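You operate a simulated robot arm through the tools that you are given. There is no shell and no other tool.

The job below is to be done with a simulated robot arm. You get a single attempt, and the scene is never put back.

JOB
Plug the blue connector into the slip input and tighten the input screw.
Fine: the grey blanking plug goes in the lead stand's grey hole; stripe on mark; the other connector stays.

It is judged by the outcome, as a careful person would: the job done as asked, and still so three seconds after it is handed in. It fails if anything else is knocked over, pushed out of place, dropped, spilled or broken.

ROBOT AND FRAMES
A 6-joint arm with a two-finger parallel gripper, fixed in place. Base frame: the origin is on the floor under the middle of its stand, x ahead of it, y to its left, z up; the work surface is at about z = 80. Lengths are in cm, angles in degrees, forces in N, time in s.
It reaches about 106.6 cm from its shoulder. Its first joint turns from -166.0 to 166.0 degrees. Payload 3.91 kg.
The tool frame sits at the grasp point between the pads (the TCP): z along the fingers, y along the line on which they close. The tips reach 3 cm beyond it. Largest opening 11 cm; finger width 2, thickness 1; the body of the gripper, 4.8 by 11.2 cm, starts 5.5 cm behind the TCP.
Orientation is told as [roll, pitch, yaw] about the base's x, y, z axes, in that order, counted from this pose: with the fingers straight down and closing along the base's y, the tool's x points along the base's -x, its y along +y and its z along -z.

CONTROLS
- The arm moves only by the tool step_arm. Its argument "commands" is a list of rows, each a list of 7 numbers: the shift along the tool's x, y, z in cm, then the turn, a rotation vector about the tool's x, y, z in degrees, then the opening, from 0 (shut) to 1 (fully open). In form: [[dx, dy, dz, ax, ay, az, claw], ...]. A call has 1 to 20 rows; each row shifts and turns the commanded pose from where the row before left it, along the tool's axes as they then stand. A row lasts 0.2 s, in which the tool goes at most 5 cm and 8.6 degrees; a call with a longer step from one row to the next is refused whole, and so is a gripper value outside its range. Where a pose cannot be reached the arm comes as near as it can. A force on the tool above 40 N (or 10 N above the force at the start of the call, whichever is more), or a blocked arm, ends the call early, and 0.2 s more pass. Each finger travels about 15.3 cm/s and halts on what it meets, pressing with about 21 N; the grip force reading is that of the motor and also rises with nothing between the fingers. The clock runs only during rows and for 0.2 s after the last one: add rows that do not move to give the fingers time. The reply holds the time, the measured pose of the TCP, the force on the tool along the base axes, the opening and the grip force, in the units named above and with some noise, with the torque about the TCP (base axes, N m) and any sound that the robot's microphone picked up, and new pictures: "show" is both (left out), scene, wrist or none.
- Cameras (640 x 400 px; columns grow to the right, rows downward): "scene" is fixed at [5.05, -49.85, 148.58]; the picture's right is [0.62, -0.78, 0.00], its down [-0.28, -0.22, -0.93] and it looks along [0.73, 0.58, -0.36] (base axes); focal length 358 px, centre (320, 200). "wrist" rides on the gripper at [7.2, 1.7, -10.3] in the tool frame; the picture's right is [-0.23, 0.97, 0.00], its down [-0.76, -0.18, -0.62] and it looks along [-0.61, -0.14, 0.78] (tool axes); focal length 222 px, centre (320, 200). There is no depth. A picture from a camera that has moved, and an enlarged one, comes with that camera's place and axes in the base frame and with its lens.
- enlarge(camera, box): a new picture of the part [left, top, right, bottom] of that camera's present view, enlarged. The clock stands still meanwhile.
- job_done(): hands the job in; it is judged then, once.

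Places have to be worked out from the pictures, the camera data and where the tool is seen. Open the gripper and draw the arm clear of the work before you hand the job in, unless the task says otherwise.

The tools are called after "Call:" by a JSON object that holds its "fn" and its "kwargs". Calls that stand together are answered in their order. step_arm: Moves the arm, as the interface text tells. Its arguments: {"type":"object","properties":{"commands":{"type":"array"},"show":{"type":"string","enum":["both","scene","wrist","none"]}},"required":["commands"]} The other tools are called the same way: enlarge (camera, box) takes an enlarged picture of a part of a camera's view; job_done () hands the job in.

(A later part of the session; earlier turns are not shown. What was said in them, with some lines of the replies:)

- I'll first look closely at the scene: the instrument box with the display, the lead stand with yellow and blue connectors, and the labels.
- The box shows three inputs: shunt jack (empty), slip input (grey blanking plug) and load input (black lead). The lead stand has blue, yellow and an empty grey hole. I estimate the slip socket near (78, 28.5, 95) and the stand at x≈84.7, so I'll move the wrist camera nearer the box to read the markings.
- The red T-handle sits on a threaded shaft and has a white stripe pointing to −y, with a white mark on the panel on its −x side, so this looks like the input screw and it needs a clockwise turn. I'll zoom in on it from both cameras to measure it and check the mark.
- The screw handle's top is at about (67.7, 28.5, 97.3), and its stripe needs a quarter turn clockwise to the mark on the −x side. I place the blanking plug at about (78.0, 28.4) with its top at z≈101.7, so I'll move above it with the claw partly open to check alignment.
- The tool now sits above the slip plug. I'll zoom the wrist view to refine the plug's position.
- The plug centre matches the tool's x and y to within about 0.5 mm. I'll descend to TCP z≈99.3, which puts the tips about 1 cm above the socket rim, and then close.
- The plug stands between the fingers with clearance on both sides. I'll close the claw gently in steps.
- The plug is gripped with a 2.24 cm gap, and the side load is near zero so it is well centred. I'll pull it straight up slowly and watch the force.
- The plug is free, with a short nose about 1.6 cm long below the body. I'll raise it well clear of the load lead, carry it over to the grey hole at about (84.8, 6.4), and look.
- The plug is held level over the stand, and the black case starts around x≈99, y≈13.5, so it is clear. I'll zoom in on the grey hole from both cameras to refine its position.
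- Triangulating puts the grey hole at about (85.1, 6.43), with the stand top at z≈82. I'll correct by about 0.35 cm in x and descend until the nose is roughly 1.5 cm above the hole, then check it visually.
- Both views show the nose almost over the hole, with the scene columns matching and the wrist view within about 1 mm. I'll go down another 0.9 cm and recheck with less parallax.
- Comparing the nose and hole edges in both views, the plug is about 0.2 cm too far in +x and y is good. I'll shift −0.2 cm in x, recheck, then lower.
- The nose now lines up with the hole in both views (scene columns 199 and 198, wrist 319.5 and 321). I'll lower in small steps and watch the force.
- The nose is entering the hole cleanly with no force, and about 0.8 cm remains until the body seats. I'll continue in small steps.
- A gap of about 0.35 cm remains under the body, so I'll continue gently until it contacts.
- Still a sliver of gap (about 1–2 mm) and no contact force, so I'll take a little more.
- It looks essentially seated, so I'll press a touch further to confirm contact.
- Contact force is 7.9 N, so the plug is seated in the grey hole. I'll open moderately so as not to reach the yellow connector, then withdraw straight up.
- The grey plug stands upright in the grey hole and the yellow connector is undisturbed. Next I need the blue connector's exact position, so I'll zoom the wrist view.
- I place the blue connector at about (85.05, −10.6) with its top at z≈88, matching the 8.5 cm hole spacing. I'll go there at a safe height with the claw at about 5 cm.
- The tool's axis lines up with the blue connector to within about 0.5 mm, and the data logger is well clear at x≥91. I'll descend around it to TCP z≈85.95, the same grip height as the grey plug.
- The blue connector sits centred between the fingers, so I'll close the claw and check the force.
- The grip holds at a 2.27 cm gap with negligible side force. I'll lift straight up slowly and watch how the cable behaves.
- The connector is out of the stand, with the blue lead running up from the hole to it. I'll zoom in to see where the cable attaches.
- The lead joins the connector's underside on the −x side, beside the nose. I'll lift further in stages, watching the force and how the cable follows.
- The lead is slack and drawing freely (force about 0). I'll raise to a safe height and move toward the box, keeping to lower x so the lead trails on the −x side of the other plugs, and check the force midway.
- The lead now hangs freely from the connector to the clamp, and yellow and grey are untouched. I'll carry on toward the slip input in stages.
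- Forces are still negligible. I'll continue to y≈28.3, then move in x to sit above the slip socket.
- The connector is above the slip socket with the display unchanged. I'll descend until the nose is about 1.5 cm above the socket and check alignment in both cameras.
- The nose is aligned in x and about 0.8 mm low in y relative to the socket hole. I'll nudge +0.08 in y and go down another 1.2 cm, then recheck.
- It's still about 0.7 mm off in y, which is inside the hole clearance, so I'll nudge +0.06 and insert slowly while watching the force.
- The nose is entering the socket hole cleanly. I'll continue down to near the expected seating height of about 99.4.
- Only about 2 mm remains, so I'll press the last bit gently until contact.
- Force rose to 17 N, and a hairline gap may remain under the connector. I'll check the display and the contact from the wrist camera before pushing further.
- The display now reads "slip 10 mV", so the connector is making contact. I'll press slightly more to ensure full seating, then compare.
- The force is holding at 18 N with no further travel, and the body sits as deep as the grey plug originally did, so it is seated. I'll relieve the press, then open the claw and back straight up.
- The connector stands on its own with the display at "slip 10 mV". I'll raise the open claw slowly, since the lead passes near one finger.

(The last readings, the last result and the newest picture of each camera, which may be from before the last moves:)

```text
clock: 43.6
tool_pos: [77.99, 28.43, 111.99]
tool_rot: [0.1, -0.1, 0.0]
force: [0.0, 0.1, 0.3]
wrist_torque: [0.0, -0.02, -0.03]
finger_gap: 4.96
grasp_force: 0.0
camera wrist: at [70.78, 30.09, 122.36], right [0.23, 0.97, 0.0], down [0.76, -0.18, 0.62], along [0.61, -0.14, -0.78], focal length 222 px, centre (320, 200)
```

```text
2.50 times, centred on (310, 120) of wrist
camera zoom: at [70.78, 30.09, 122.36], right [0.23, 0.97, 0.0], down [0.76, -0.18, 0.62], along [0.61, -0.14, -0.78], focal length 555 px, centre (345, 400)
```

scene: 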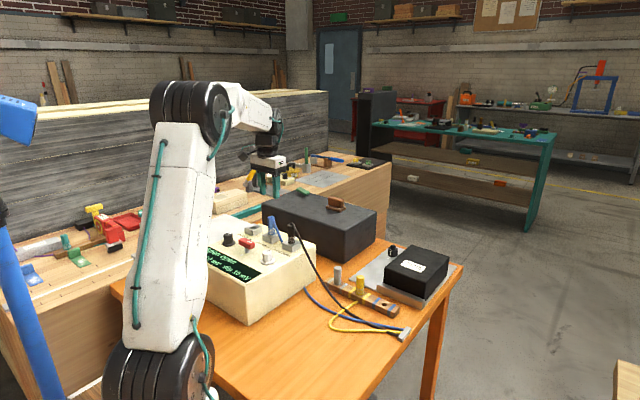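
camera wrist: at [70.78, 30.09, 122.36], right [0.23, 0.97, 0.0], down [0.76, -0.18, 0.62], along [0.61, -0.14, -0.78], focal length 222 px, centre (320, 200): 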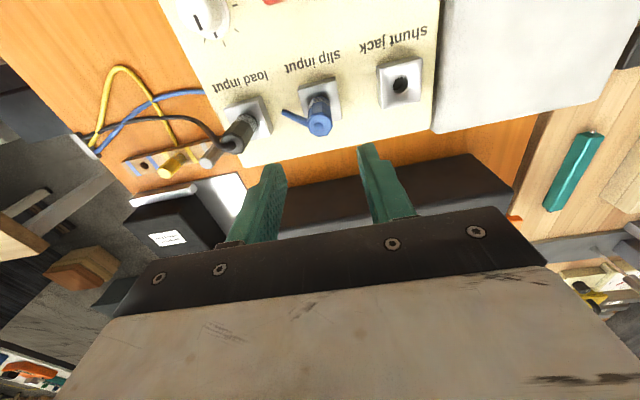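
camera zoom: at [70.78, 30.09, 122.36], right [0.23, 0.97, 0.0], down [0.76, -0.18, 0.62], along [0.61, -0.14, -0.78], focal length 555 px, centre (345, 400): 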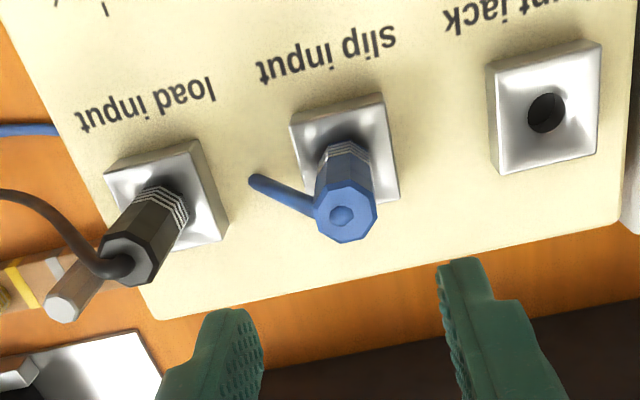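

The blue connector is upright in the slip input. Next is the screw: I'll move above the red handle at about (67.65, 28.5) at a safe height and look at it from there.

Call:
{"fn": "step_arm", "kwargs": {"commands": [[2.6, 0.03, 0, 0, 0, 0, 0.45], [2.6, 0.03, 0, 0, 0, 0, 0.45], [2.6, 0.03, 0, 0, 0, 0, 0.45], [2.46, 0.02, 0, 0, 0, 0, 0.45], [0, 0, 0, 0, 0, 0, 0.45], [0, 0, 0, 0, 0, 0, 0.45]]}}

Call:
{"fn": "enlarge", "kwargs": {"camera": "wrist", "box": [240, 60, 400, 180]}}

```text
clock: 45.0
tool_pos: [67.73, 28.41, 112.13]
tool_rot: [0.1, 0.0, -0.1]
force: [-0.6, -0.4, -0.4]
wrist_torque: [0.02, 0.0, -0.05]
finger_gap: 4.94
grasp_force: 0.0
camera wrist: at [60.54, 30.12, 122.38], right [0.23, 0.97, 0.0], down [0.76, -0.18, 0.62], along [0.61, -0.14, -0.78], focal length 222 px, centre (320, 200)
```

scene: 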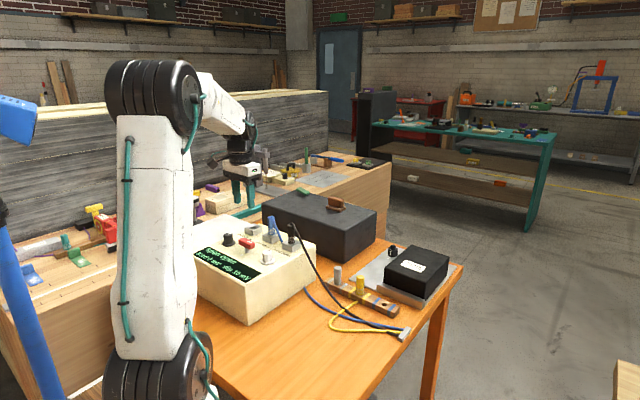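
wrist: 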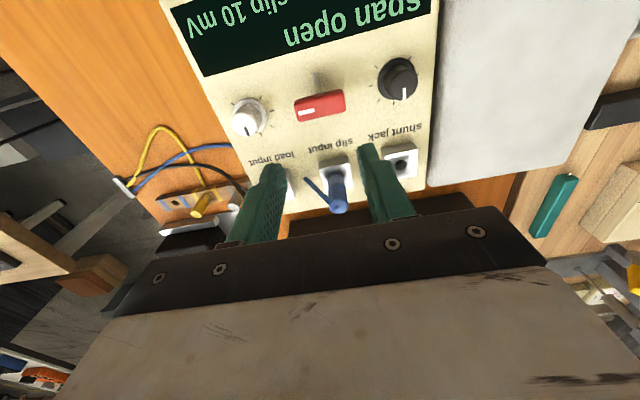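

```text
3.33 times, centred on (320, 120) of wrist
camera zoom: at [60.54, 30.12, 122.38], right [0.23, 0.97, 0.0], down [0.76, -0.18, 0.62], along [0.61, -0.14, -0.78], focal length 740 px, centre (320, 467)
```

zoom: 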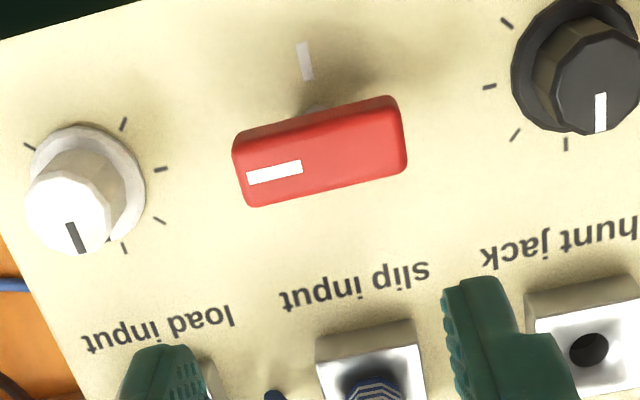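

The handle's centre is at about (67.55, 28.55), it lies along y within about 1.5°, and the mark is directly on its −x side. I'll turn the gripper +90° about the vertical, so it closes along x, while staying high.

Call:
{"fn": "step_arm", "kwargs": {"commands": [[0, 0, 0, 0, 0, -8.2, 0.45], [0, 0, 0, 0, 0, -8.2, 0.45], [0, 0, 0, 0, 0, -8.2, 0.45], [0, 0, 0, 0, 0, -8.2, 0.45], [0, 0, 0, 0, 0, -8.2, 0.45], [0, 0, 0, 0, 0, -8.2, 0.45], [0, 0, 0, 0, 0, -8.2, 0.45], [0, 0, 0, 0, 0, -8.2, 0.45], [0, 0, 0, 0, 0, -8.2, 0.45], [0, 0, 0, 0, 0, -8.2, 0.45], [0, 0, 0, 0, 0, -8.0, 0.45], [0, 0, 0, 0, 0, 0, 0.45], [0, 0, 0, 0, 0, 0, 0.45]]}}

Call:
{"fn": "enlarge", "kwargs": {"camera": "wrist", "box": [240, 60, 400, 180]}}

```text
clock: 47.8
tool_pos: [67.74, 28.57, 111.88]
tool_rot: [0.0, -0.1, 90.1]
force: [1.1, 0.3, 0.4]
wrist_torque: [0.0, 0.01, 0.02]
finger_gap: 4.96
grasp_force: 0.0
camera wrist: at [66.04, 21.24, 122.31], right [-0.97, 0.23, 0.0], down [0.18, 0.76, 0.62], along [0.14, 0.61, -0.78], focal length 222 px, centre (320, 200)
```

scene: 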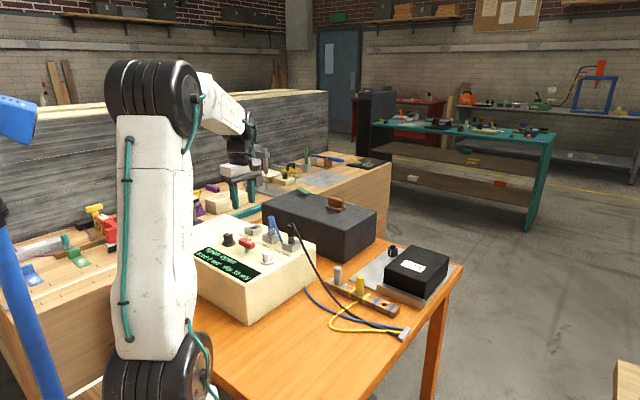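
wrist: 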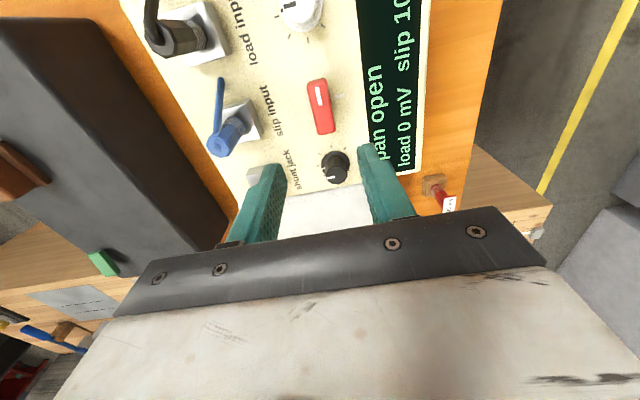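

```text
3.33 times, centred on (320, 120) of wrist
camera zoom: at [66.04, 21.24, 122.31], right [-0.97, 0.23, 0.0], down [0.18, 0.76, 0.62], along [0.14, 0.61, -0.78], focal length 740 px, centre (320, 467)
```

zoom: 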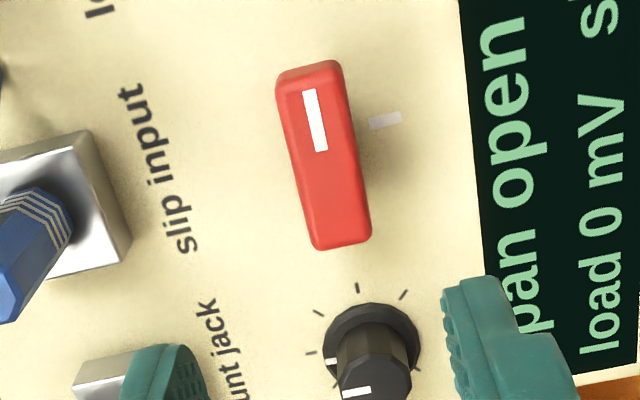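

The gripper is now turned, and averaging both views puts the handle centre at about (67.47, 28.42). I'll nudge and descend part way to verify before closing.

Call:
{"fn": "step_arm", "kwargs": {"commands": [[0.08, 0.18, 0, 0, 0, 0, 0.45], [0, 0, 3, 0, 0, 0, 0.45], [0, 0, 3, 0, 0, 0, 0.45], [0, 0, 3, 0, 0, 0, 0.45], [0, 0, 1.5, 0, 0, 0, 0.45], [0, 0, 0, 0, 0, 0, 0.45], [0, 0, 0, 0, 0, 0, 0.45]], "show": "wrist"}}

Call:
{"fn": "enlarge", "kwargs": {"camera": "wrist", "box": [240, 80, 400, 220]}}

Call:
{"fn": "enlarge", "kwargs": {"camera": "scene", "box": [220, 200, 280, 260]}}

```text
clock: 49.4
tool_pos: [67.53, 28.42, 101.41]
tool_rot: [0.1, -0.1, 89.9]
force: [-0.4, 0.3, -0.2]
wrist_torque: [0.03, -0.03, 0.0]
finger_gap: 4.92
grasp_force: 0.1
camera wrist: at [65.88, 21.21, 111.84], right [-0.97, 0.23, 0.0], down [0.18, 0.76, 0.62], along [0.14, 0.61, -0.78], focal length 222 px, centre (320, 200)
```

wrist: 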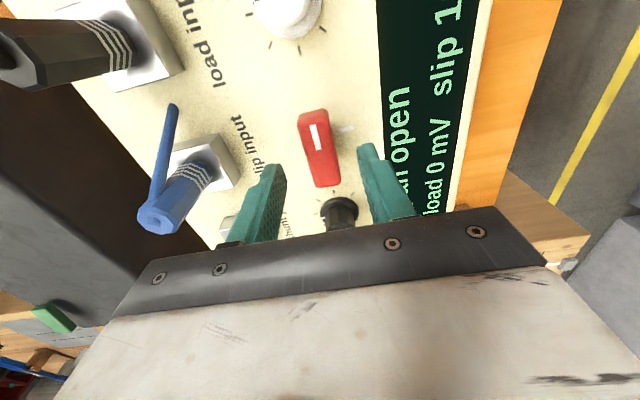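

```text
2.86 times, centred on (320, 150) of wrist
camera zoom: at [65.88, 21.21, 111.84], right [-0.97, 0.23, 0.0], down [0.18, 0.76, 0.62], along [0.14, 0.61, -0.78], focal length 635 px, centre (320, 343)
```

zoom: 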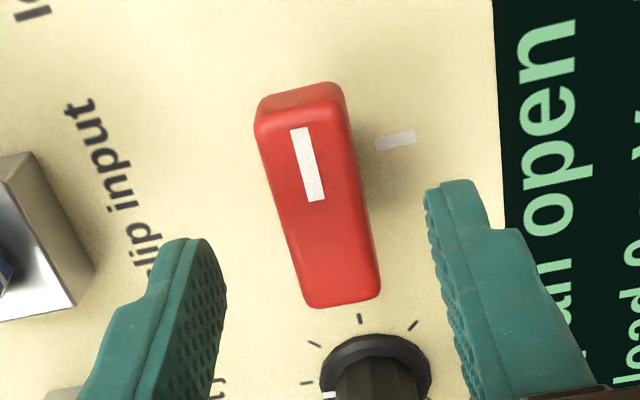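

```text
6.67 times, centred on (250, 230) of scene
camera zoom: at [5.05, -49.85, 148.58], right [0.62, -0.78, 0.0], down [-0.28, -0.22, -0.93], along [0.73, 0.58, -0.36], focal length 2386 px, centre (787, 0)
```

zoom: 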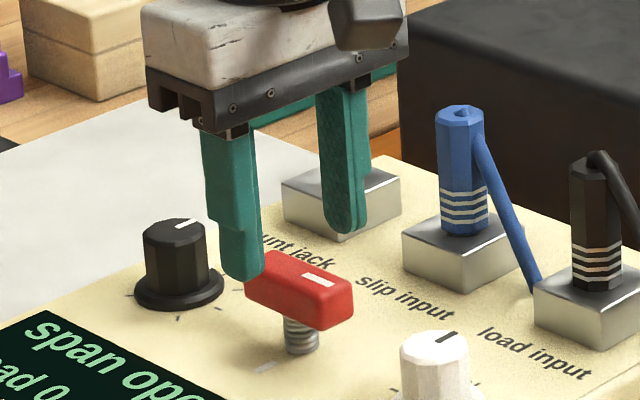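

The handle centre is now within about 0.7 mm of the tool axis. I'll nudge +0.06 along tool y, descend to TCP z≈98 (tips about 1.8 cm above the panel), and check.

Call:
{"fn": "step_arm", "kwargs": {"commands": [[0, 0.06, 1.2, 0, 0, 0, 0.45], [0, 0, 1.2, 0, 0, 0, 0.45], [0, 0, 1.0, 0, 0, 0, 0.45], [0, 0, 0, 0, 0, 0, 0.45], [0, 0, 0, 0, 0, 0, 0.45]], "show": "none"}}

Call:
{"fn": "enlarge", "kwargs": {"camera": "wrist", "box": [240, 80, 400, 220]}}

Call:
{"fn": "enlarge", "kwargs": {"camera": "scene", "box": [220, 210, 280, 270]}}

```text
clock: 50.6
tool_pos: [67.49, 28.49, 98.03]
tool_rot: [0.0, -0.1, 90.0]
force: [-0.7, -0.5, -0.9]
wrist_torque: [-0.01, 0.01, 0.03]
finger_gap: 4.95
grasp_force: 0.1
```

```text
2.86 times, centred on (320, 150) of wrist
camera zoom: at [65.85, 21.2, 108.44], right [-0.97, 0.23, 0.0], down [0.18, 0.76, 0.62], along [0.14, 0.61, -0.78], focal length 635 px, centre (320, 343)
```

zoom: 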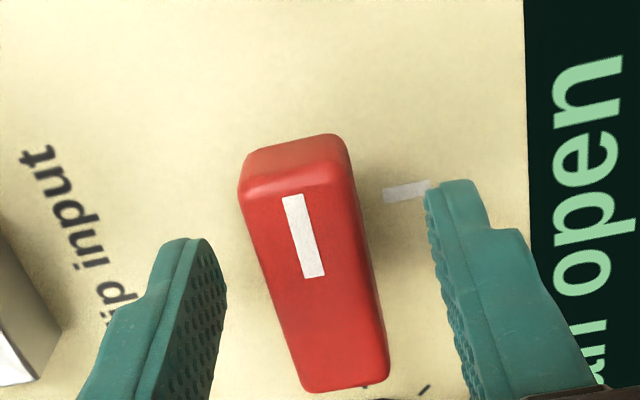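

```text
6.67 times, centred on (250, 240) of scene
camera zoom: at [5.05, -49.85, 148.58], right [0.62, -0.78, 0.0], down [-0.28, -0.22, -0.93], along [0.73, 0.58, -0.36], focal length 2386 px, centre (787, -67)
```

zoom: 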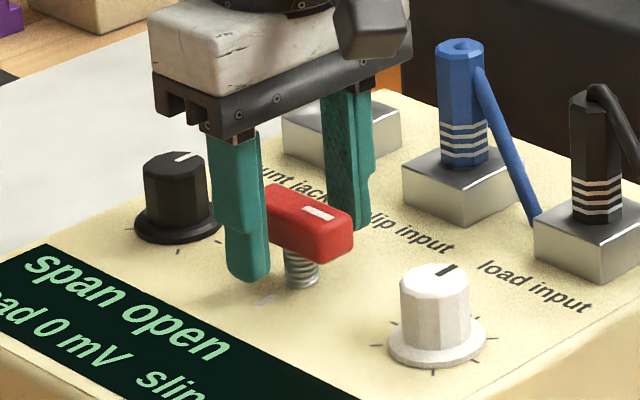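

The handle is centred between the fingers, clear of the knobs and the panel. I'll close the claw on it.

Call:
{"fn": "step_arm", "kwargs": {"commands": [[0, 0, 0, 0, 0, 0, 0.35], [0, 0, 0, 0, 0, 0, 0.27], [0, 0, 0, 0, 0, 0, 0.2], [0, 0, 0, 0, 0, 0, 0.1], [0, 0, 0, 0, 0, 0, 0.08], [0, 0, 0, 0, 0, 0, 0.08]], "show": "none"}}

Call:
{"fn": "enlarge", "kwargs": {"camera": "wrist", "box": [240, 80, 400, 220]}}

Call:
{"fn": "enlarge", "kwargs": {"camera": "scene", "box": [220, 210, 280, 270]}}

```text
clock: 52.0
tool_pos: [67.51, 28.57, 98.16]
tool_rot: [-0.1, -0.1, 90.0]
force: [-4.3, -1.3, -0.7]
wrist_torque: [0.02, 0.04, 0.01]
finger_gap: 2.2
grasp_force: 45.1
```

```text
2.86 times, centred on (320, 150) of wrist
camera zoom: at [65.83, 21.21, 108.45], right [-0.97, 0.23, 0.0], down [0.18, 0.76, 0.62], along [0.14, 0.61, -0.78], focal length 635 px, centre (320, 343)
```

zoom: 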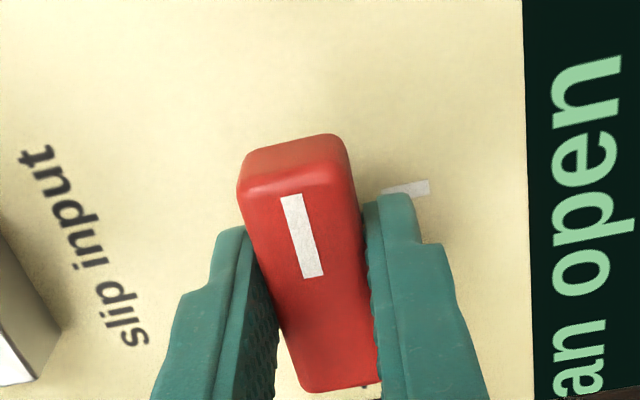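

```text
6.67 times, centred on (250, 240) of scene
camera zoom: at [5.05, -49.85, 148.58], right [0.62, -0.78, 0.0], down [-0.28, -0.22, -0.93], along [0.73, 0.58, -0.36], focal length 2386 px, centre (787, -67)
```

zoom: 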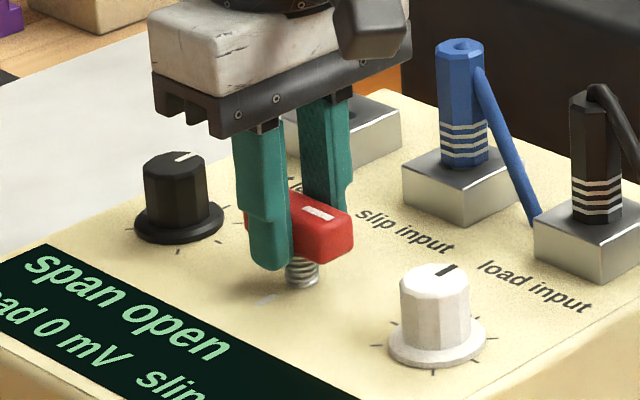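

The handle is gripped with a 2.2 cm gap, and a small −4 N side load suggests the centre is slightly toward −x, so I'll ease that way. Then I'll start the clockwise turn, 16° first, watching torque.

Call:
{"fn": "step_arm", "kwargs": {"commands": [[0, 0.06, 0, 0, 0, 0, 0.08], [0, 0, 0, 0, 0, 4, 0.08], [0, 0, 0, 0, 0, 6, 0.08], [0, 0, 0, 0, 0, 6, 0.08], [0, 0, 0, 0, 0, 0, 0.08]], "show": "none"}}

Call:
{"fn": "enlarge", "kwargs": {"camera": "wrist", "box": [240, 80, 400, 220]}}

Call:
{"fn": "enlarge", "kwargs": {"camera": "scene", "box": [220, 210, 280, 270]}}

```text
clock: 53.2
tool_pos: [67.54, 28.56, 98.08]
tool_rot: [-0.1, -0.2, 73.9]
force: [12.5, 0.3, 11.8]
wrist_torque: [-0.88, 0.2, -0.02]
finger_gap: 2.21
grasp_force: 45.1
```

```text
2.86 times, centred on (320, 150) of wrist
camera zoom: at [63.85, 21.94, 108.43], right [-0.87, 0.49, 0.0], down [0.38, 0.68, 0.63], along [0.31, 0.55, -0.78], focal length 635 px, centre (320, 343)
```

zoom: 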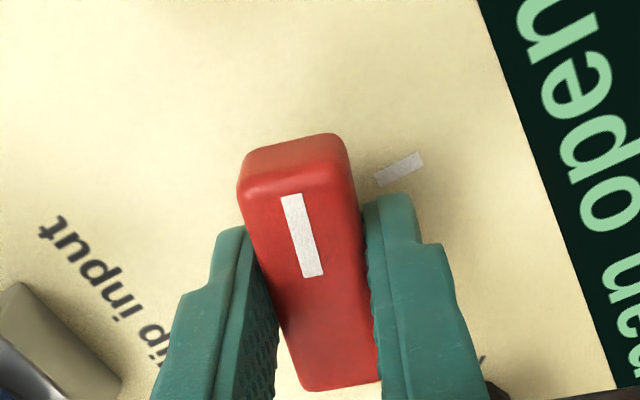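

```text
6.67 times, centred on (250, 240) of scene
camera zoom: at [5.05, -49.85, 148.58], right [0.62, -0.78, 0.0], down [-0.28, -0.22, -0.93], along [0.73, 0.58, -0.36], focal length 2386 px, centre (787, -67)
```

zoom: 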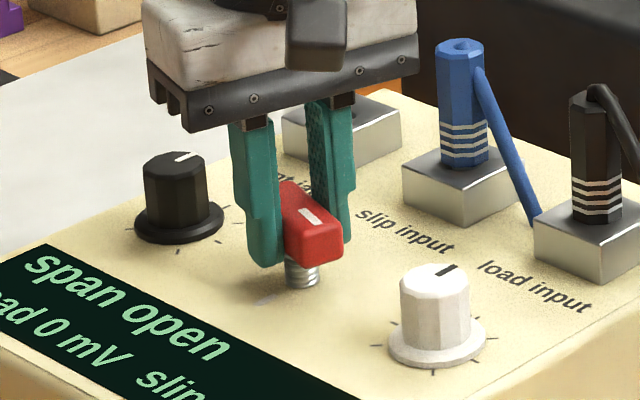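

The handle turns freely (torque about z is near zero), but my side nudge overshot and now loads it 12 N in x and 12 N in z. I'll undo most of that shift and ease up slightly, then re-read before turning on.

Call:
{"fn": "step_arm", "kwargs": {"commands": [[-0.012, -0.043, -0.04, 0, 0, 0, 0.08], [0, 0, 0, 0, 0, 0, 0.08]], "show": "scene"}}

```text
clock: 53.8
tool_pos: [67.53, 28.52, 98.09]
tool_rot: [-0.1, -0.1, 74.0]
force: [8.8, 3.6, 7.7]
wrist_torque: [1.41, -0.48, -0.05]
finger_gap: 2.19
grasp_force: 44.9
```

scene: 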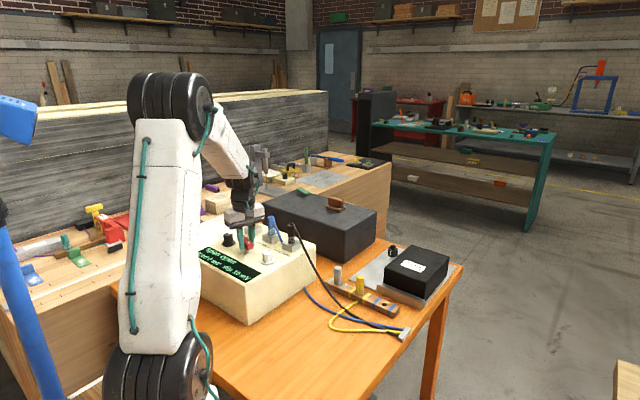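

Readings look jittery, so I'll hold still a moment to see where the load settles.

Call:
{"fn": "step_arm", "kwargs": {"commands": [[0, 0, 0, 0, 0, 0, 0.1], [0, 0, 0, 0, 0, 0, 0.1], [0, 0, 0, 0, 0, 0, 0.1]], "show": "none"}}

Call:
{"fn": "enlarge", "kwargs": {"camera": "wrist", "box": [240, 80, 400, 220]}}

```text
clock: 54.6
tool_pos: [67.42, 28.49, 98.01]
tool_rot: [0.0, -0.1, 74.0]
force: [8.9, 4.8, 9.1]
wrist_torque: [1.24, -0.47, -0.01]
finger_gap: 2.17
grasp_force: 44.9
```

```text
2.86 times, centred on (320, 150) of wrist
camera zoom: at [63.87, 21.95, 108.44], right [-0.87, 0.49, 0.0], down [0.38, 0.68, 0.62], along [0.3, 0.55, -0.78], focal length 635 px, centre (320, 343)
```

zoom: 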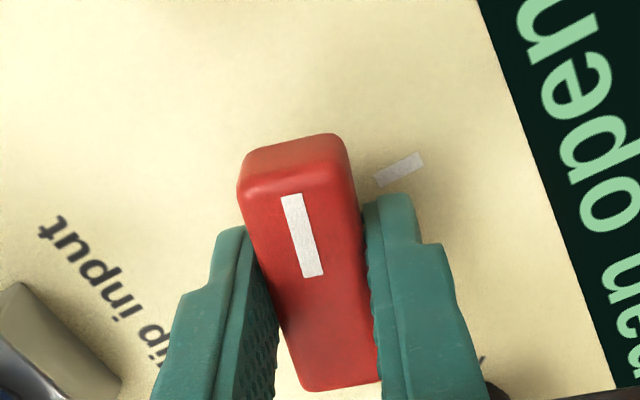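

The load is steady at about 9 N in x and z, just stiffness in the grip rather than a blockage. I'll ease toward equilibrium and continue clockwise by another 18°.

Call:
{"fn": "step_arm", "kwargs": {"commands": [[-0.023, -0.025, -0.06, 0, 0, 0, 0.1], [0, 0, 0, 0, 0, 6, 0.1], [0, 0, 0, 0, 0, 6, 0.1], [0, 0, 0, 0, 0, 6, 0.1], [0, 0, 0, 0, 0, 0, 0.1]], "show": "none"}}

Call:
{"fn": "enlarge", "kwargs": {"camera": "wrist", "box": [240, 80, 400, 220]}}

```text
clock: 55.8
tool_pos: [67.4, 28.47, 98.22]
tool_rot: [0.0, -0.1, 56.0]
force: [3.9, 3.3, 3.2]
wrist_torque: [0.11, -0.37, -0.01]
finger_gap: 2.19
grasp_force: 44.2
```

```text
2.86 times, centred on (320, 150) of wrist
camera zoom: at [62.04, 23.41, 108.45], right [-0.68, 0.73, 0.0], down [0.57, 0.53, 0.62], along [0.46, 0.42, -0.78], focal length 635 px, centre (320, 343)
```

zoom: 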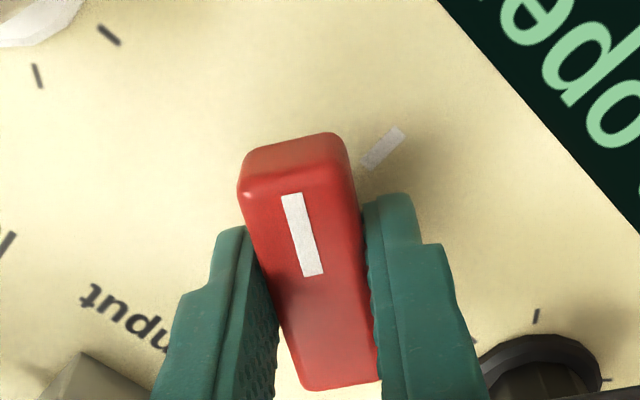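

Forces dropped to about 4 N and the handle turns with the gripper. I'll continue another 24° clockwise.

Call:
{"fn": "step_arm", "kwargs": {"commands": [[0, 0, 0, 0, 0, 6, 0.1], [0, 0, 0, 0, 0, 6, 0.1], [0, 0, 0, 0, 0, 6, 0.1], [0, 0, 0, 0, 0, 6, 0.1], [0, 0, 0, 0, 0, 0, 0.1]], "show": "none"}}

Call:
{"fn": "enlarge", "kwargs": {"camera": "wrist", "box": [240, 60, 400, 220]}}

```text
clock: 57.0
tool_pos: [67.41, 28.48, 98.06]
tool_rot: [0.1, 0.0, 32.0]
force: [-1.3, 7.1, -3.7]
wrist_torque: [0.32, -0.48, 0.01]
finger_gap: 2.18
grasp_force: 44.9
```

```text
2.50 times, centred on (320, 140) of wrist
camera zoom: at [60.43, 26.08, 108.45], right [-0.32, 0.95, 0.0], down [0.74, 0.25, 0.62], along [0.59, 0.2, -0.78], focal length 555 px, centre (320, 350)
```

zoom: 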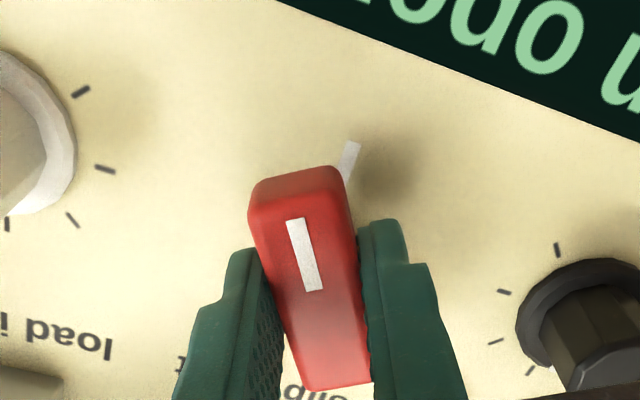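

Turning smoothly with small loads. I'll ease slightly toward +y and down, and turn another 24° clockwise.

Call:
{"fn": "step_arm", "kwargs": {"commands": [[-0.016, 0.025, 0.03, 0, 0, 6, 0.1], [0, 0, 0, 0, 0, 6, 0.1], [0, 0, 0, 0, 0, 6, 0.1], [0, 0, 0, 0, 0, 6, 0.1], [0, 0, 0, 0, 0, 0, 0.1]], "show": "none"}}

Call:
{"fn": "enlarge", "kwargs": {"camera": "wrist", "box": [240, 60, 400, 220]}}

Call:
{"fn": "enlarge", "kwargs": {"camera": "scene", "box": [200, 210, 300, 290]}}

```text
clock: 58.2
tool_pos: [67.45, 28.53, 98.18]
tool_rot: [0.0, 0.1, 7.8]
force: [-5.9, 6.8, -8.7]
wrist_torque: [0.2, -1.12, -0.02]
finger_gap: 2.17
grasp_force: 44.8
```

```text
2.50 times, centred on (320, 140) of wrist
camera zoom: at [60.06, 29.18, 108.45], right [0.09, 1.0, 0.0], down [0.78, -0.07, 0.62], along [0.62, -0.06, -0.78], focal length 555 px, centre (320, 350)
```

zoom: 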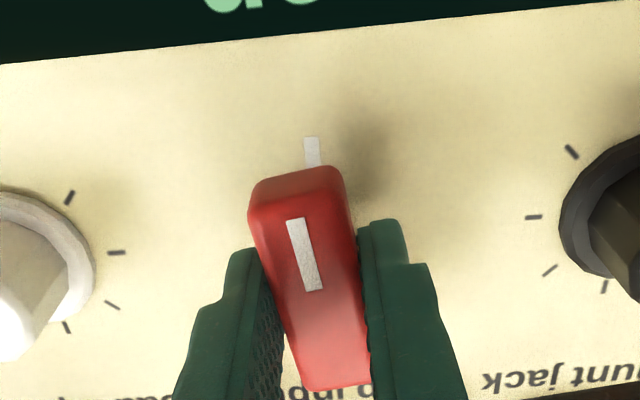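

```text
5.00 times, centred on (250, 250) of scene
camera zoom: at [5.05, -49.85, 148.58], right [0.62, -0.78, 0.0], down [-0.28, -0.22, -0.93], along [0.73, 0.58, -0.36], focal length 1789 px, centre (670, -50)
```

zoom: 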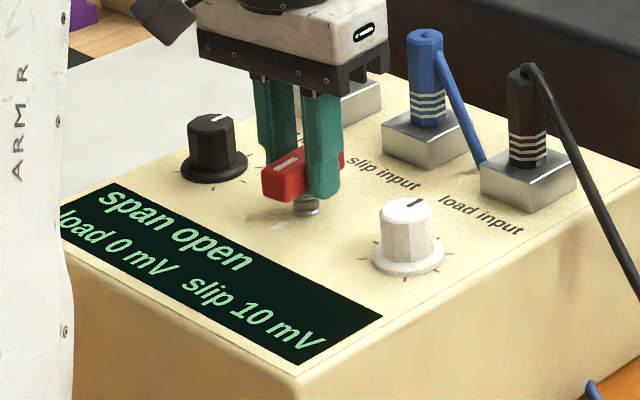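

The stripe is now about 8° short of the mark, and the screw has moved down a little. I'll follow it down slightly and finish the turn to yaw 0.

Call:
{"fn": "step_arm", "kwargs": {"commands": [[0.015, 0.03, 0.06, 0, 0, 2, 0.1], [0, 0, 0, 0, 0, 3, 0.1], [0, 0, 0, 0, 0, 3, 0.1], [0, 0, 0, 0, 0, 0, 0.1]], "show": "none"}}

Call:
{"fn": "enlarge", "kwargs": {"camera": "wrist", "box": [270, 80, 370, 220]}}

Call:
{"fn": "enlarge", "kwargs": {"camera": "scene", "box": [235, 230, 275, 265]}}

```text
clock: 59.2
tool_pos: [67.4, 28.55, 98.0]
tool_rot: [0.0, 0.0, -0.1]
force: [-0.7, -0.8, -2.5]
wrist_torque: [-0.19, 1.38, 0.03]
finger_gap: 2.2
grasp_force: 45.8
```

```text
2.86 times, centred on (320, 150) of wrist
camera zoom: at [60.22, 30.21, 108.45], right [0.23, 0.97, 0.0], down [0.76, -0.18, 0.62], along [0.61, -0.14, -0.78], focal length 635 px, centre (320, 343)
```

zoom: 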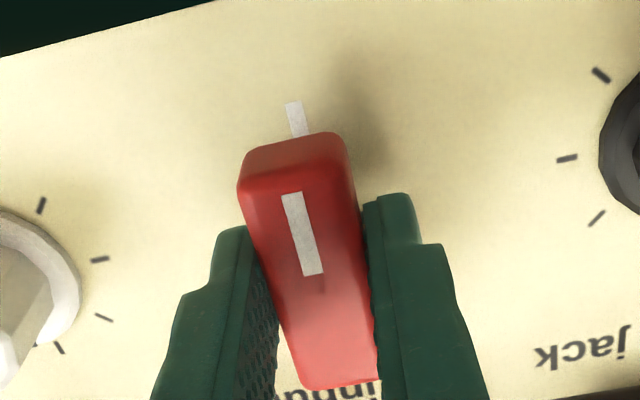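

```text
11.43 times, centred on (255, 248) of scene
camera zoom: at [5.05, -49.85, 148.58], right [0.62, -0.78, 0.0], down [-0.28, -0.22, -0.93], along [0.73, 0.58, -0.36], focal length 4090 px, centre (1063, -343)
```

zoom: 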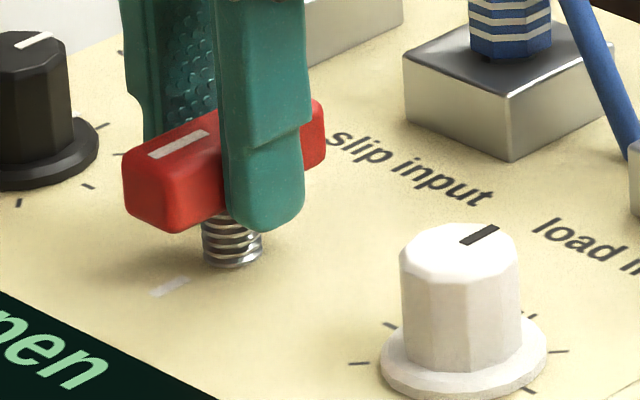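

The stripe now points along −x, and my triangulation puts it and the mark at the same y within about 0.3 mm (under 1°). I'll check the display before letting go.

Call:
{"fn": "enlarge", "kwargs": {"camera": "scene", "box": [185, 220, 285, 290]}}

Call:
{"fn": "enlarge", "kwargs": {"camera": "wrist", "box": [160, 0, 480, 200]}}

```text
5.71 times, centred on (235, 255) of scene
camera zoom: at [5.05, -49.85, 148.58], right [0.62, -0.78, 0.0], down [-0.28, -0.22, -0.93], along [0.73, 0.58, -0.36], focal length 2045 px, centre (806, -114)
```

zoom: 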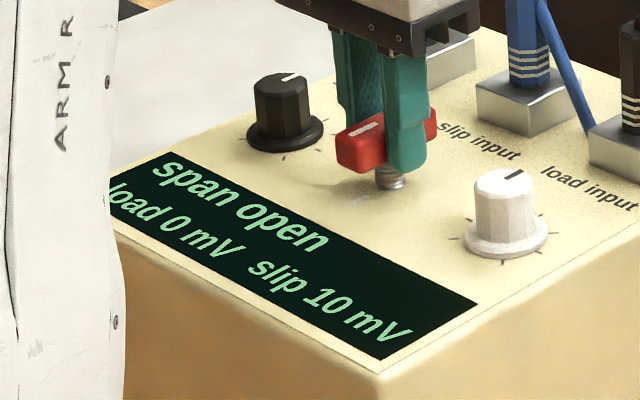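

```text
2.00 times, centred on (320, 100) of wrist
camera zoom: at [60.22, 30.21, 108.45], right [0.23, 0.97, 0.0], down [0.76, -0.18, 0.62], along [0.61, -0.14, -0.78], focal length 444 px, centre (320, 400)
```

zoom: 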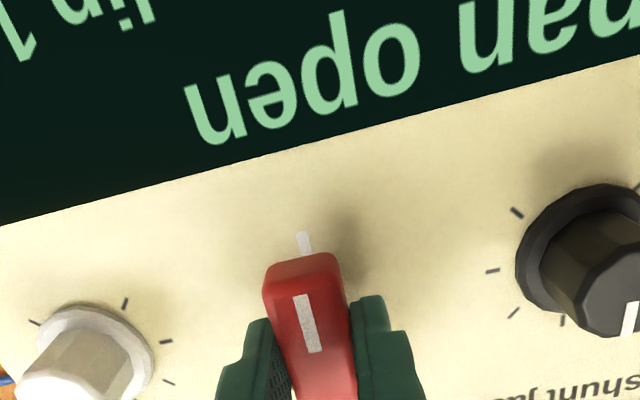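

The display reads "slip 10 mV" and all looks normal, with the stripe on the mark. I'll open the claw smoothly and lift straight up.

Call:
{"fn": "step_arm", "kwargs": {"commands": [[0, 0, 0, 0, 0, 0, 0.22], [0, 0, 0, 0, 0, 0, 0.28], [0, 0, 0, 0, 0, 0, 0.36], [0, 0, 0, 0, 0, 0, 0.4], [0, 0, 0, 0, 0, 0, 0.4], [0, 0, -1, 0, 0, 0, 0.4], [0, 0, -2, 0, 0, 0, 0.4], [0, 0, -3, 0, 0, 0, 0.4], [0, 0, -3, 0, 0, 0, 0.4], [0, 0, -3, 0, 0, 0, 0.4], [0, 0, 0, 0, 0, 0, 0.4], [0, 0, 0, 0, 0, 0, 0.4]]}}

Call:
{"fn": "enlarge", "kwargs": {"camera": "wrist", "box": [270, 70, 370, 170]}}

Call:
{"fn": "enlarge", "kwargs": {"camera": "scene", "box": [230, 215, 280, 265]}}

```text
clock: 61.8
tool_pos: [67.54, 28.29, 110.2]
tool_rot: [0.0, 0.0, 0.0]
force: [0.6, -0.2, -0.4]
wrist_torque: [-0.02, -0.01, 0.03]
finger_gap: 4.38
grasp_force: 0.1
camera wrist: at [60.41, 30.08, 120.53], right [0.23, 0.97, 0.0], down [0.76, -0.18, 0.62], along [0.61, -0.14, -0.78], focal length 222 px, centre (320, 200)
```

scene: 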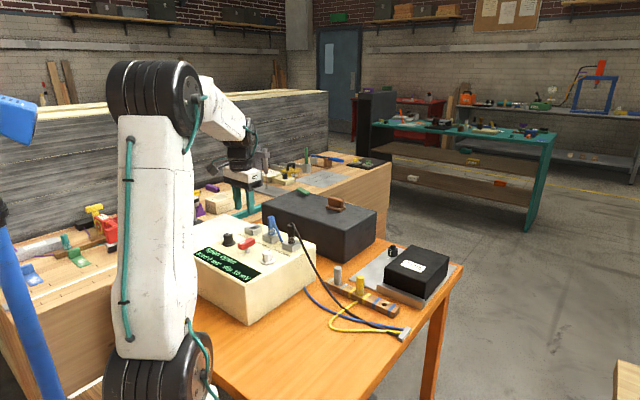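
wrist: 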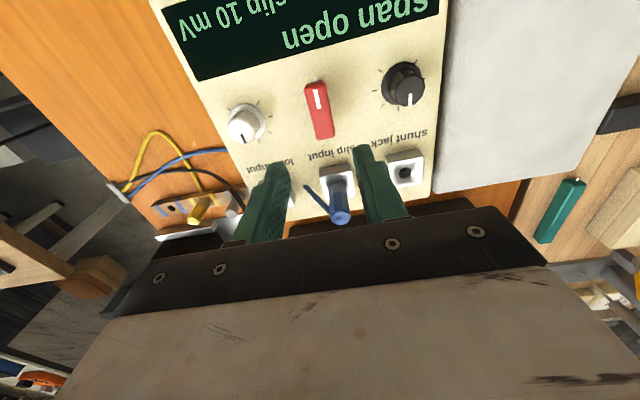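

```text
4.00 times, centred on (320, 120) of wrist
camera zoom: at [60.41, 30.08, 120.53], right [0.23, 0.97, 0.0], down [0.76, -0.18, 0.62], along [0.61, -0.14, -0.78], focal length 888 px, centre (320, 520)
```

zoom: 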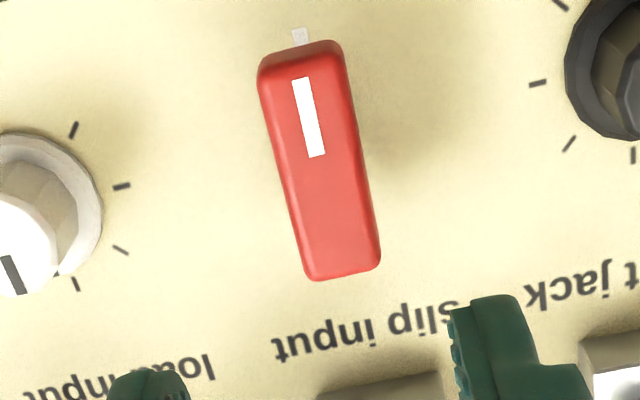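

```text
8.00 times, centred on (255, 240) of scene
camera zoom: at [5.05, -49.85, 148.58], right [0.62, -0.78, 0.0], down [-0.28, -0.22, -0.93], along [0.73, 0.58, -0.36], focal length 2863 px, centre (840, -120)
```

zoom: 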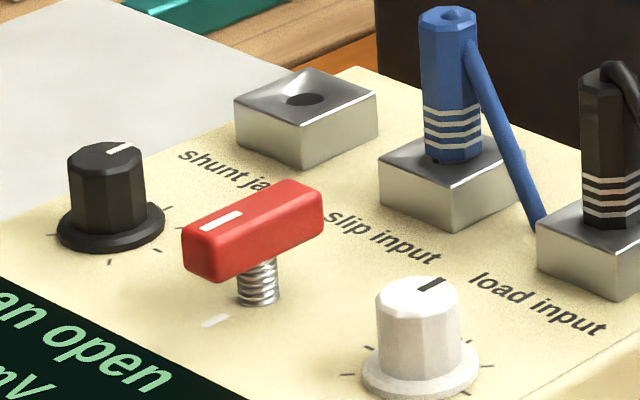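

The screw handle stayed put after release. I'll zoom in more closely to measure the stripe-to-mark angle and to inspect the blue connector's seating.

Call:
{"fn": "enlarge", "kwargs": {"camera": "scene", "box": [240, 230, 270, 260]}}

Call:
{"fn": "enlarge", "kwargs": {"camera": "wrist", "box": [295, 75, 345, 145]}}

Call:
{"fn": "enlarge", "kwargs": {"camera": "scene", "box": [260, 210, 300, 250]}}

```text
13.33 times, centred on (255, 245) of scene
camera zoom: at [5.05, -49.85, 148.58], right [0.62, -0.78, 0.0], down [-0.28, -0.22, -0.93], along [0.73, 0.58, -0.36], focal length 4772 px, centre (1187, -400)
```

zoom: 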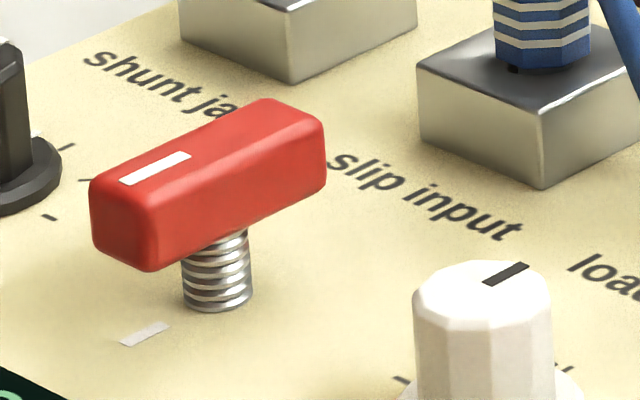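

```text
5.71 times, centred on (320, 110) of wrist
camera zoom: at [60.41, 30.08, 120.53], right [0.23, 0.97, 0.0], down [0.76, -0.18, 0.62], along [0.61, -0.14, -0.78], focal length 1269 px, centre (320, 714)
```

zoom: 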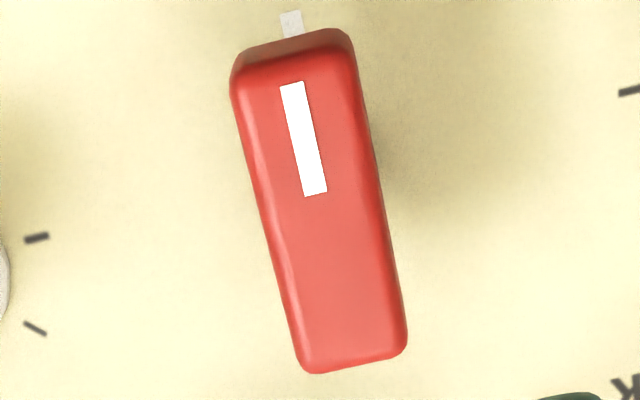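

```text
10.00 times, centred on (280, 230) of scene
camera zoom: at [5.05, -49.85, 148.58], right [0.62, -0.78, 0.0], down [-0.28, -0.22, -0.93], along [0.73, 0.58, -0.36], focal length 3579 px, centre (720, -100)
```

zoom: 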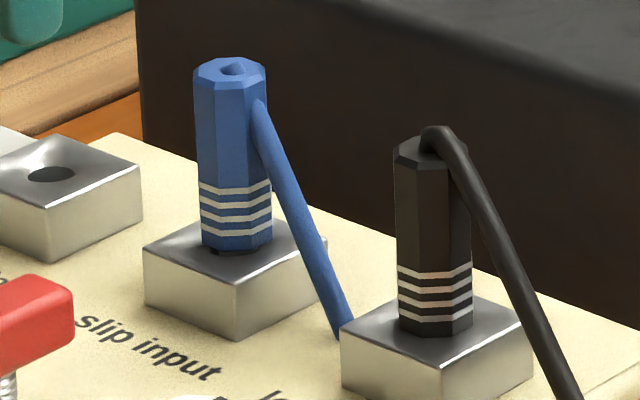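

Compared with the black connector, the blue one might be sitting a millimetre or so high. I'll zoom closely on both sockets to compare.

Call:
{"fn": "enlarge", "kwargs": {"camera": "scene", "box": [263, 223, 283, 243]}}

Call:
{"fn": "enlarge", "kwargs": {"camera": "scene", "box": [283, 232, 303, 252]}}

Call:
{"fn": "enlarge", "kwargs": {"camera": "wrist", "box": [250, 140, 370, 230]}}

```text
16.00 times, centred on (273, 233) of scene
camera zoom: at [5.05, -49.85, 148.58], right [0.62, -0.78, 0.0], down [-0.28, -0.22, -0.93], along [0.73, 0.58, -0.36], focal length 5726 px, centre (1072, -328)
```

zoom: 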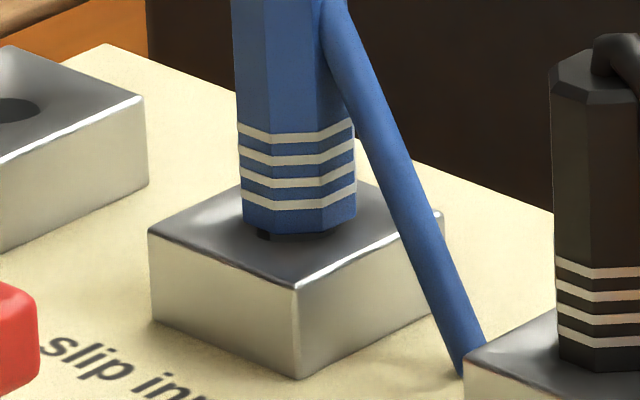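

```text
16.00 times, centred on (293, 242) of scene
camera zoom: at [5.05, -49.85, 148.58], right [0.62, -0.78, 0.0], down [-0.28, -0.22, -0.93], along [0.73, 0.58, -0.36], focal length 5726 px, centre (752, -472)
```

zoom: 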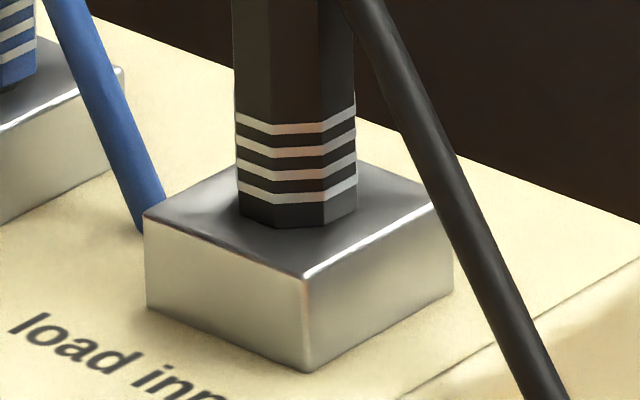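

```text
4.44 times, centred on (310, 185) of wrist
camera zoom: at [60.41, 30.08, 120.53], right [0.23, 0.97, 0.0], down [0.76, -0.18, 0.62], along [0.61, -0.14, -0.78], focal length 987 px, centre (364, 267)
```

zoom: 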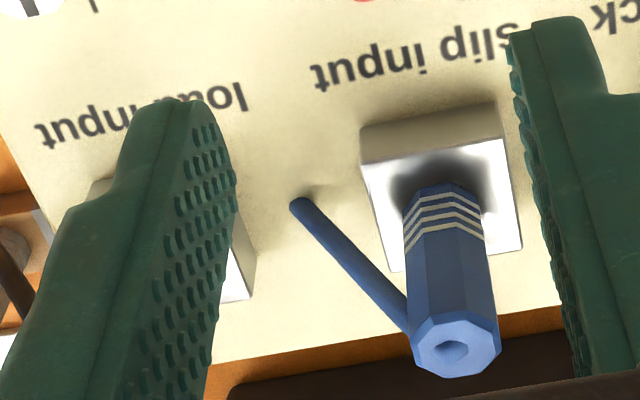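

The blue connector's depth matches the black one to within about half a millimetre, and stripe and mark agree to about 1°. To be sure I've turned the right screw, I'll inspect the small black stud on the data-logger plate and the rest of the panel.

Call:
{"fn": "enlarge", "kwargs": {"camera": "scene", "box": [375, 235, 425, 275]}}

Call:
{"fn": "enlarge", "kwargs": {"camera": "scene", "box": [310, 255, 420, 345]}}

Call:
{"fn": "enlarge", "kwargs": {"camera": "scene", "box": [180, 200, 330, 300]}}

```text
10.00 times, centred on (400, 255) of scene
camera zoom: at [5.05, -49.85, 148.58], right [0.62, -0.78, 0.0], down [-0.28, -0.22, -0.93], along [0.73, 0.58, -0.36], focal length 3579 px, centre (-480, -350)
```

zoom: 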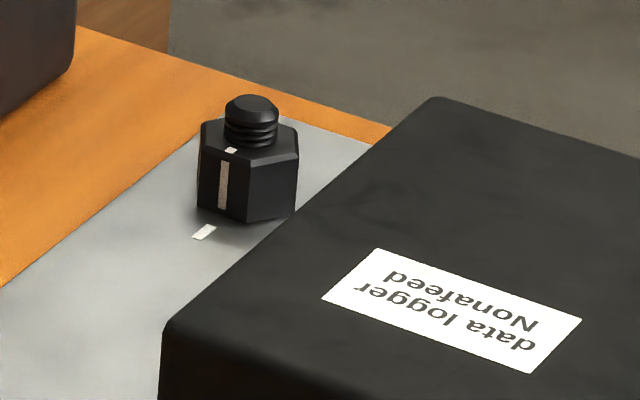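

```text
4.44 times, centred on (365, 300) of scene
camera zoom: at [5.05, -49.85, 148.58], right [0.62, -0.78, 0.0], down [-0.28, -0.22, -0.93], along [0.73, 0.58, -0.36], focal length 1590 px, centre (120, -244)
```

zoom: 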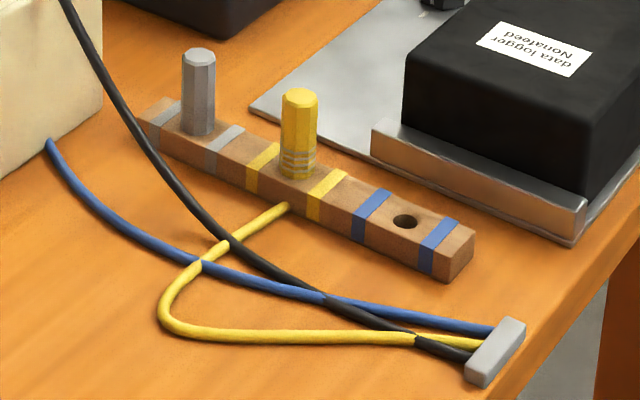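

```text
4.00 times, centred on (255, 250) of scene
camera zoom: at [5.05, -49.85, 148.58], right [0.62, -0.78, 0.0], down [-0.28, -0.22, -0.93], along [0.73, 0.58, -0.36], focal length 1431 px, centre (580, 0)
```

zoom: 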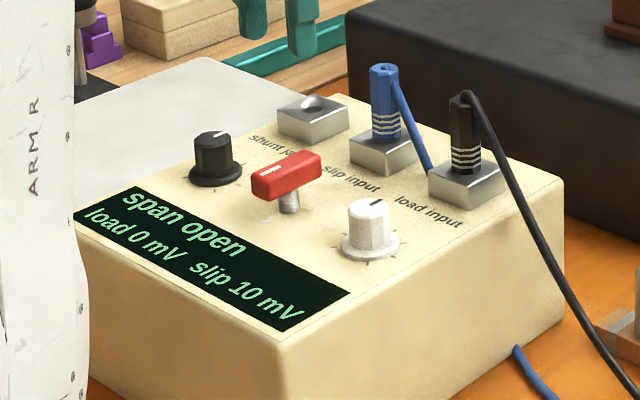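

The black nut already has its stripe on its mark and belongs to the logger plate, so the red screw on the input panel is the right one. I'll draw the arm up and clear with the claw open, then do a last check.

Call:
{"fn": "step_arm", "kwargs": {"commands": [[0, 0, -3, 0, 0, 0, 0.5], [0, 0, -4, 0, 0, 0, 0.7], [0, 0, -4, 0, 0, 0, 0.9], [0, 0, -4, 0, 0, 0, 1], [3.8, -1.7, -0.5, 0, 0, 0, 1], [3.8, -1.7, -0.5, 0, 0, 0, 1], [3.8, -1.7, -0.5, 0, 0, 0, 1], [3.8, -1.7, -0.5, 0, 0, 0, 1], [3.8, -1.7, -0.5, 0, 0, 0, 1], [3.8, -1.6, -0.5, 0, 0, 0, 1], [0, 0, 0, 0, 0, 0, 1], [0, 0, 0, 0, 0, 0, 1], [0, 0, 0, 0, 0, 0, 1], [0, 0, 0, 0, 0, 0, 1], [0, 0, 0, 0, 0, 0, 1]]}}

Call:
{"fn": "enlarge", "kwargs": {"camera": "scene", "box": [180, 190, 320, 290]}}

Call:
{"fn": "enlarge", "kwargs": {"camera": "wrist", "box": [220, 80, 460, 240]}}

Call:
{"fn": "enlarge", "kwargs": {"camera": "scene", "box": [310, 240, 470, 350]}}

```text
clock: 65.0
tool_pos: [44.86, 18.53, 127.94]
tool_rot: [0.1, 0.0, 0.1]
force: [0.0, -0.1, 0.2]
wrist_torque: [0.0, 0.02, 0.02]
finger_gap: 11.01
grasp_force: 0.1
camera wrist: at [37.67, 20.13, 138.24], right [0.23, 0.97, 0.0], down [0.76, -0.18, 0.62], along [0.61, -0.14, -0.78], focal length 222 px, centre (320, 200)
```

scene: 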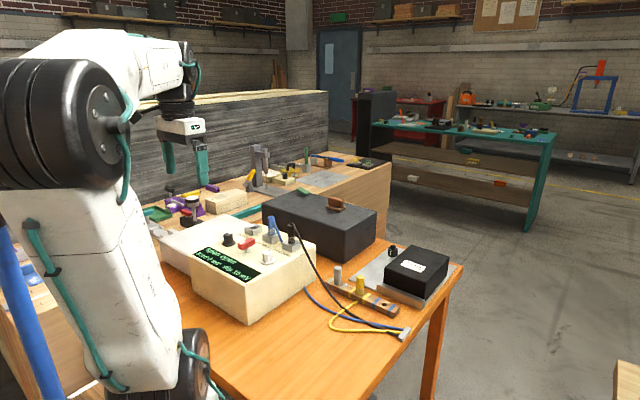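
wrist: 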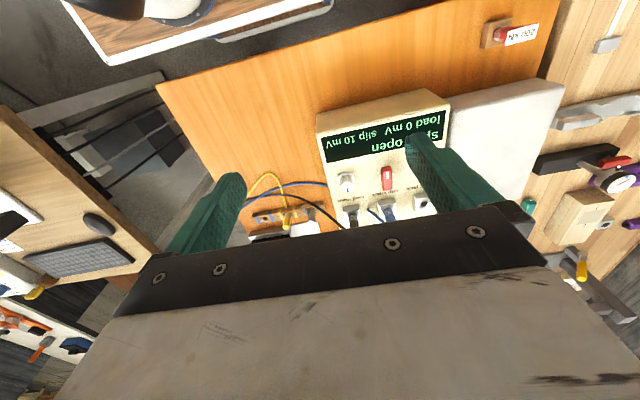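

```text
4.00 times, centred on (250, 240) of scene
camera zoom: at [5.05, -49.85, 148.58], right [0.62, -0.78, 0.0], down [-0.28, -0.22, -0.93], along [0.73, 0.58, -0.36], focal length 1431 px, centre (600, 40)
```

zoom: 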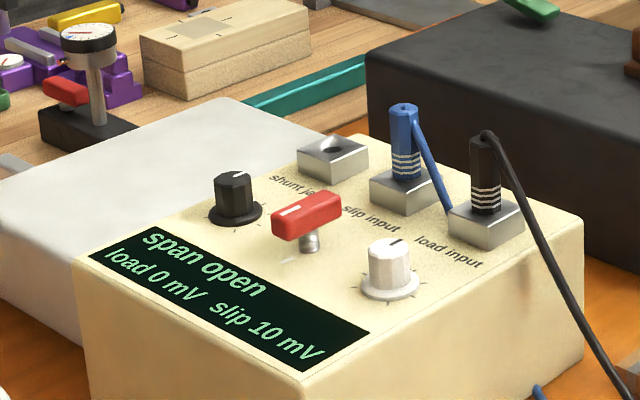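

```text
2.50 times, centred on (340, 160) of wrist
camera zoom: at [37.67, 20.13, 138.24], right [0.23, 0.97, 0.0], down [0.76, -0.18, 0.62], along [0.61, -0.14, -0.78], focal length 555 px, centre (270, 300)
```

zoom: 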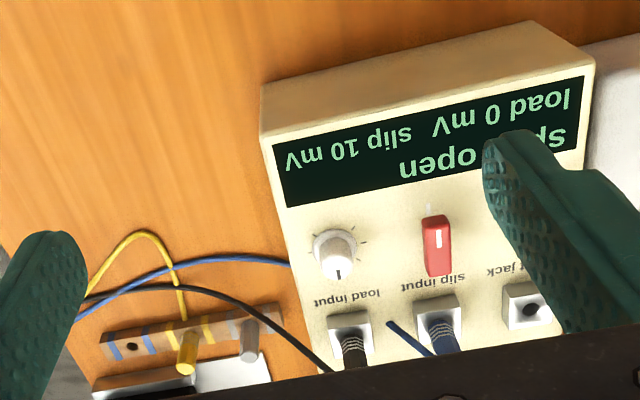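

```text
3.64 times, centred on (390, 295) of scene
camera zoom: at [5.05, -49.85, 148.58], right [0.62, -0.78, 0.0], down [-0.28, -0.22, -0.93], along [0.73, 0.58, -0.36], focal length 1301 px, centre (66, -146)
```

zoom: 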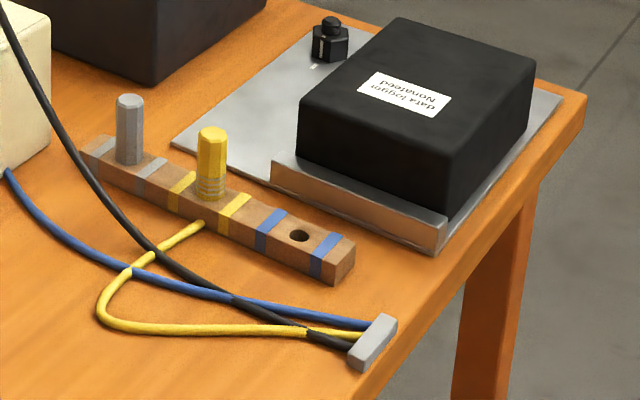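

Everything is steady:
- **Blue connector:** upright in the slip input, with the display at "slip 10 mV".
- **Input screw:** stripe on its mark.
- **Grey plug:** in the grey hole of the lead stand.
- **Other leads and knobs:** the yellow connector, the black lead and the knobs look unmoved.

The claw is open and the arm is clear, so I'm handing the job in.

Call:
{"fn": "job_done", "kwargs": {}}

```text
The job is handed in.
```

The job is done and handed in:

- **Blue connector:** it is plugged into the slip input, and the display changed from "slip open" to "slip 10 mV". It may be sitting about half a millimetre higher than the black lead. A further 18 N push did not move it, so I took it as seated.
- **Input screw:** I turned the red handle a quarter turn clockwise, and its white stripe lines up with the panel mark to within about 1°. I felt no increase in resistance while turning, so I went by the stripe rather than by feel.
- **Grey blanking plug:** it is seated in the grey hole of the lead stand.
- **Everything else:** the yellow connector stayed in the stand. The black load lead, the knobs and the data logger look unmoved in the final pictures.

Before handing in, I opened the claw and drew the arm back to about where it started.
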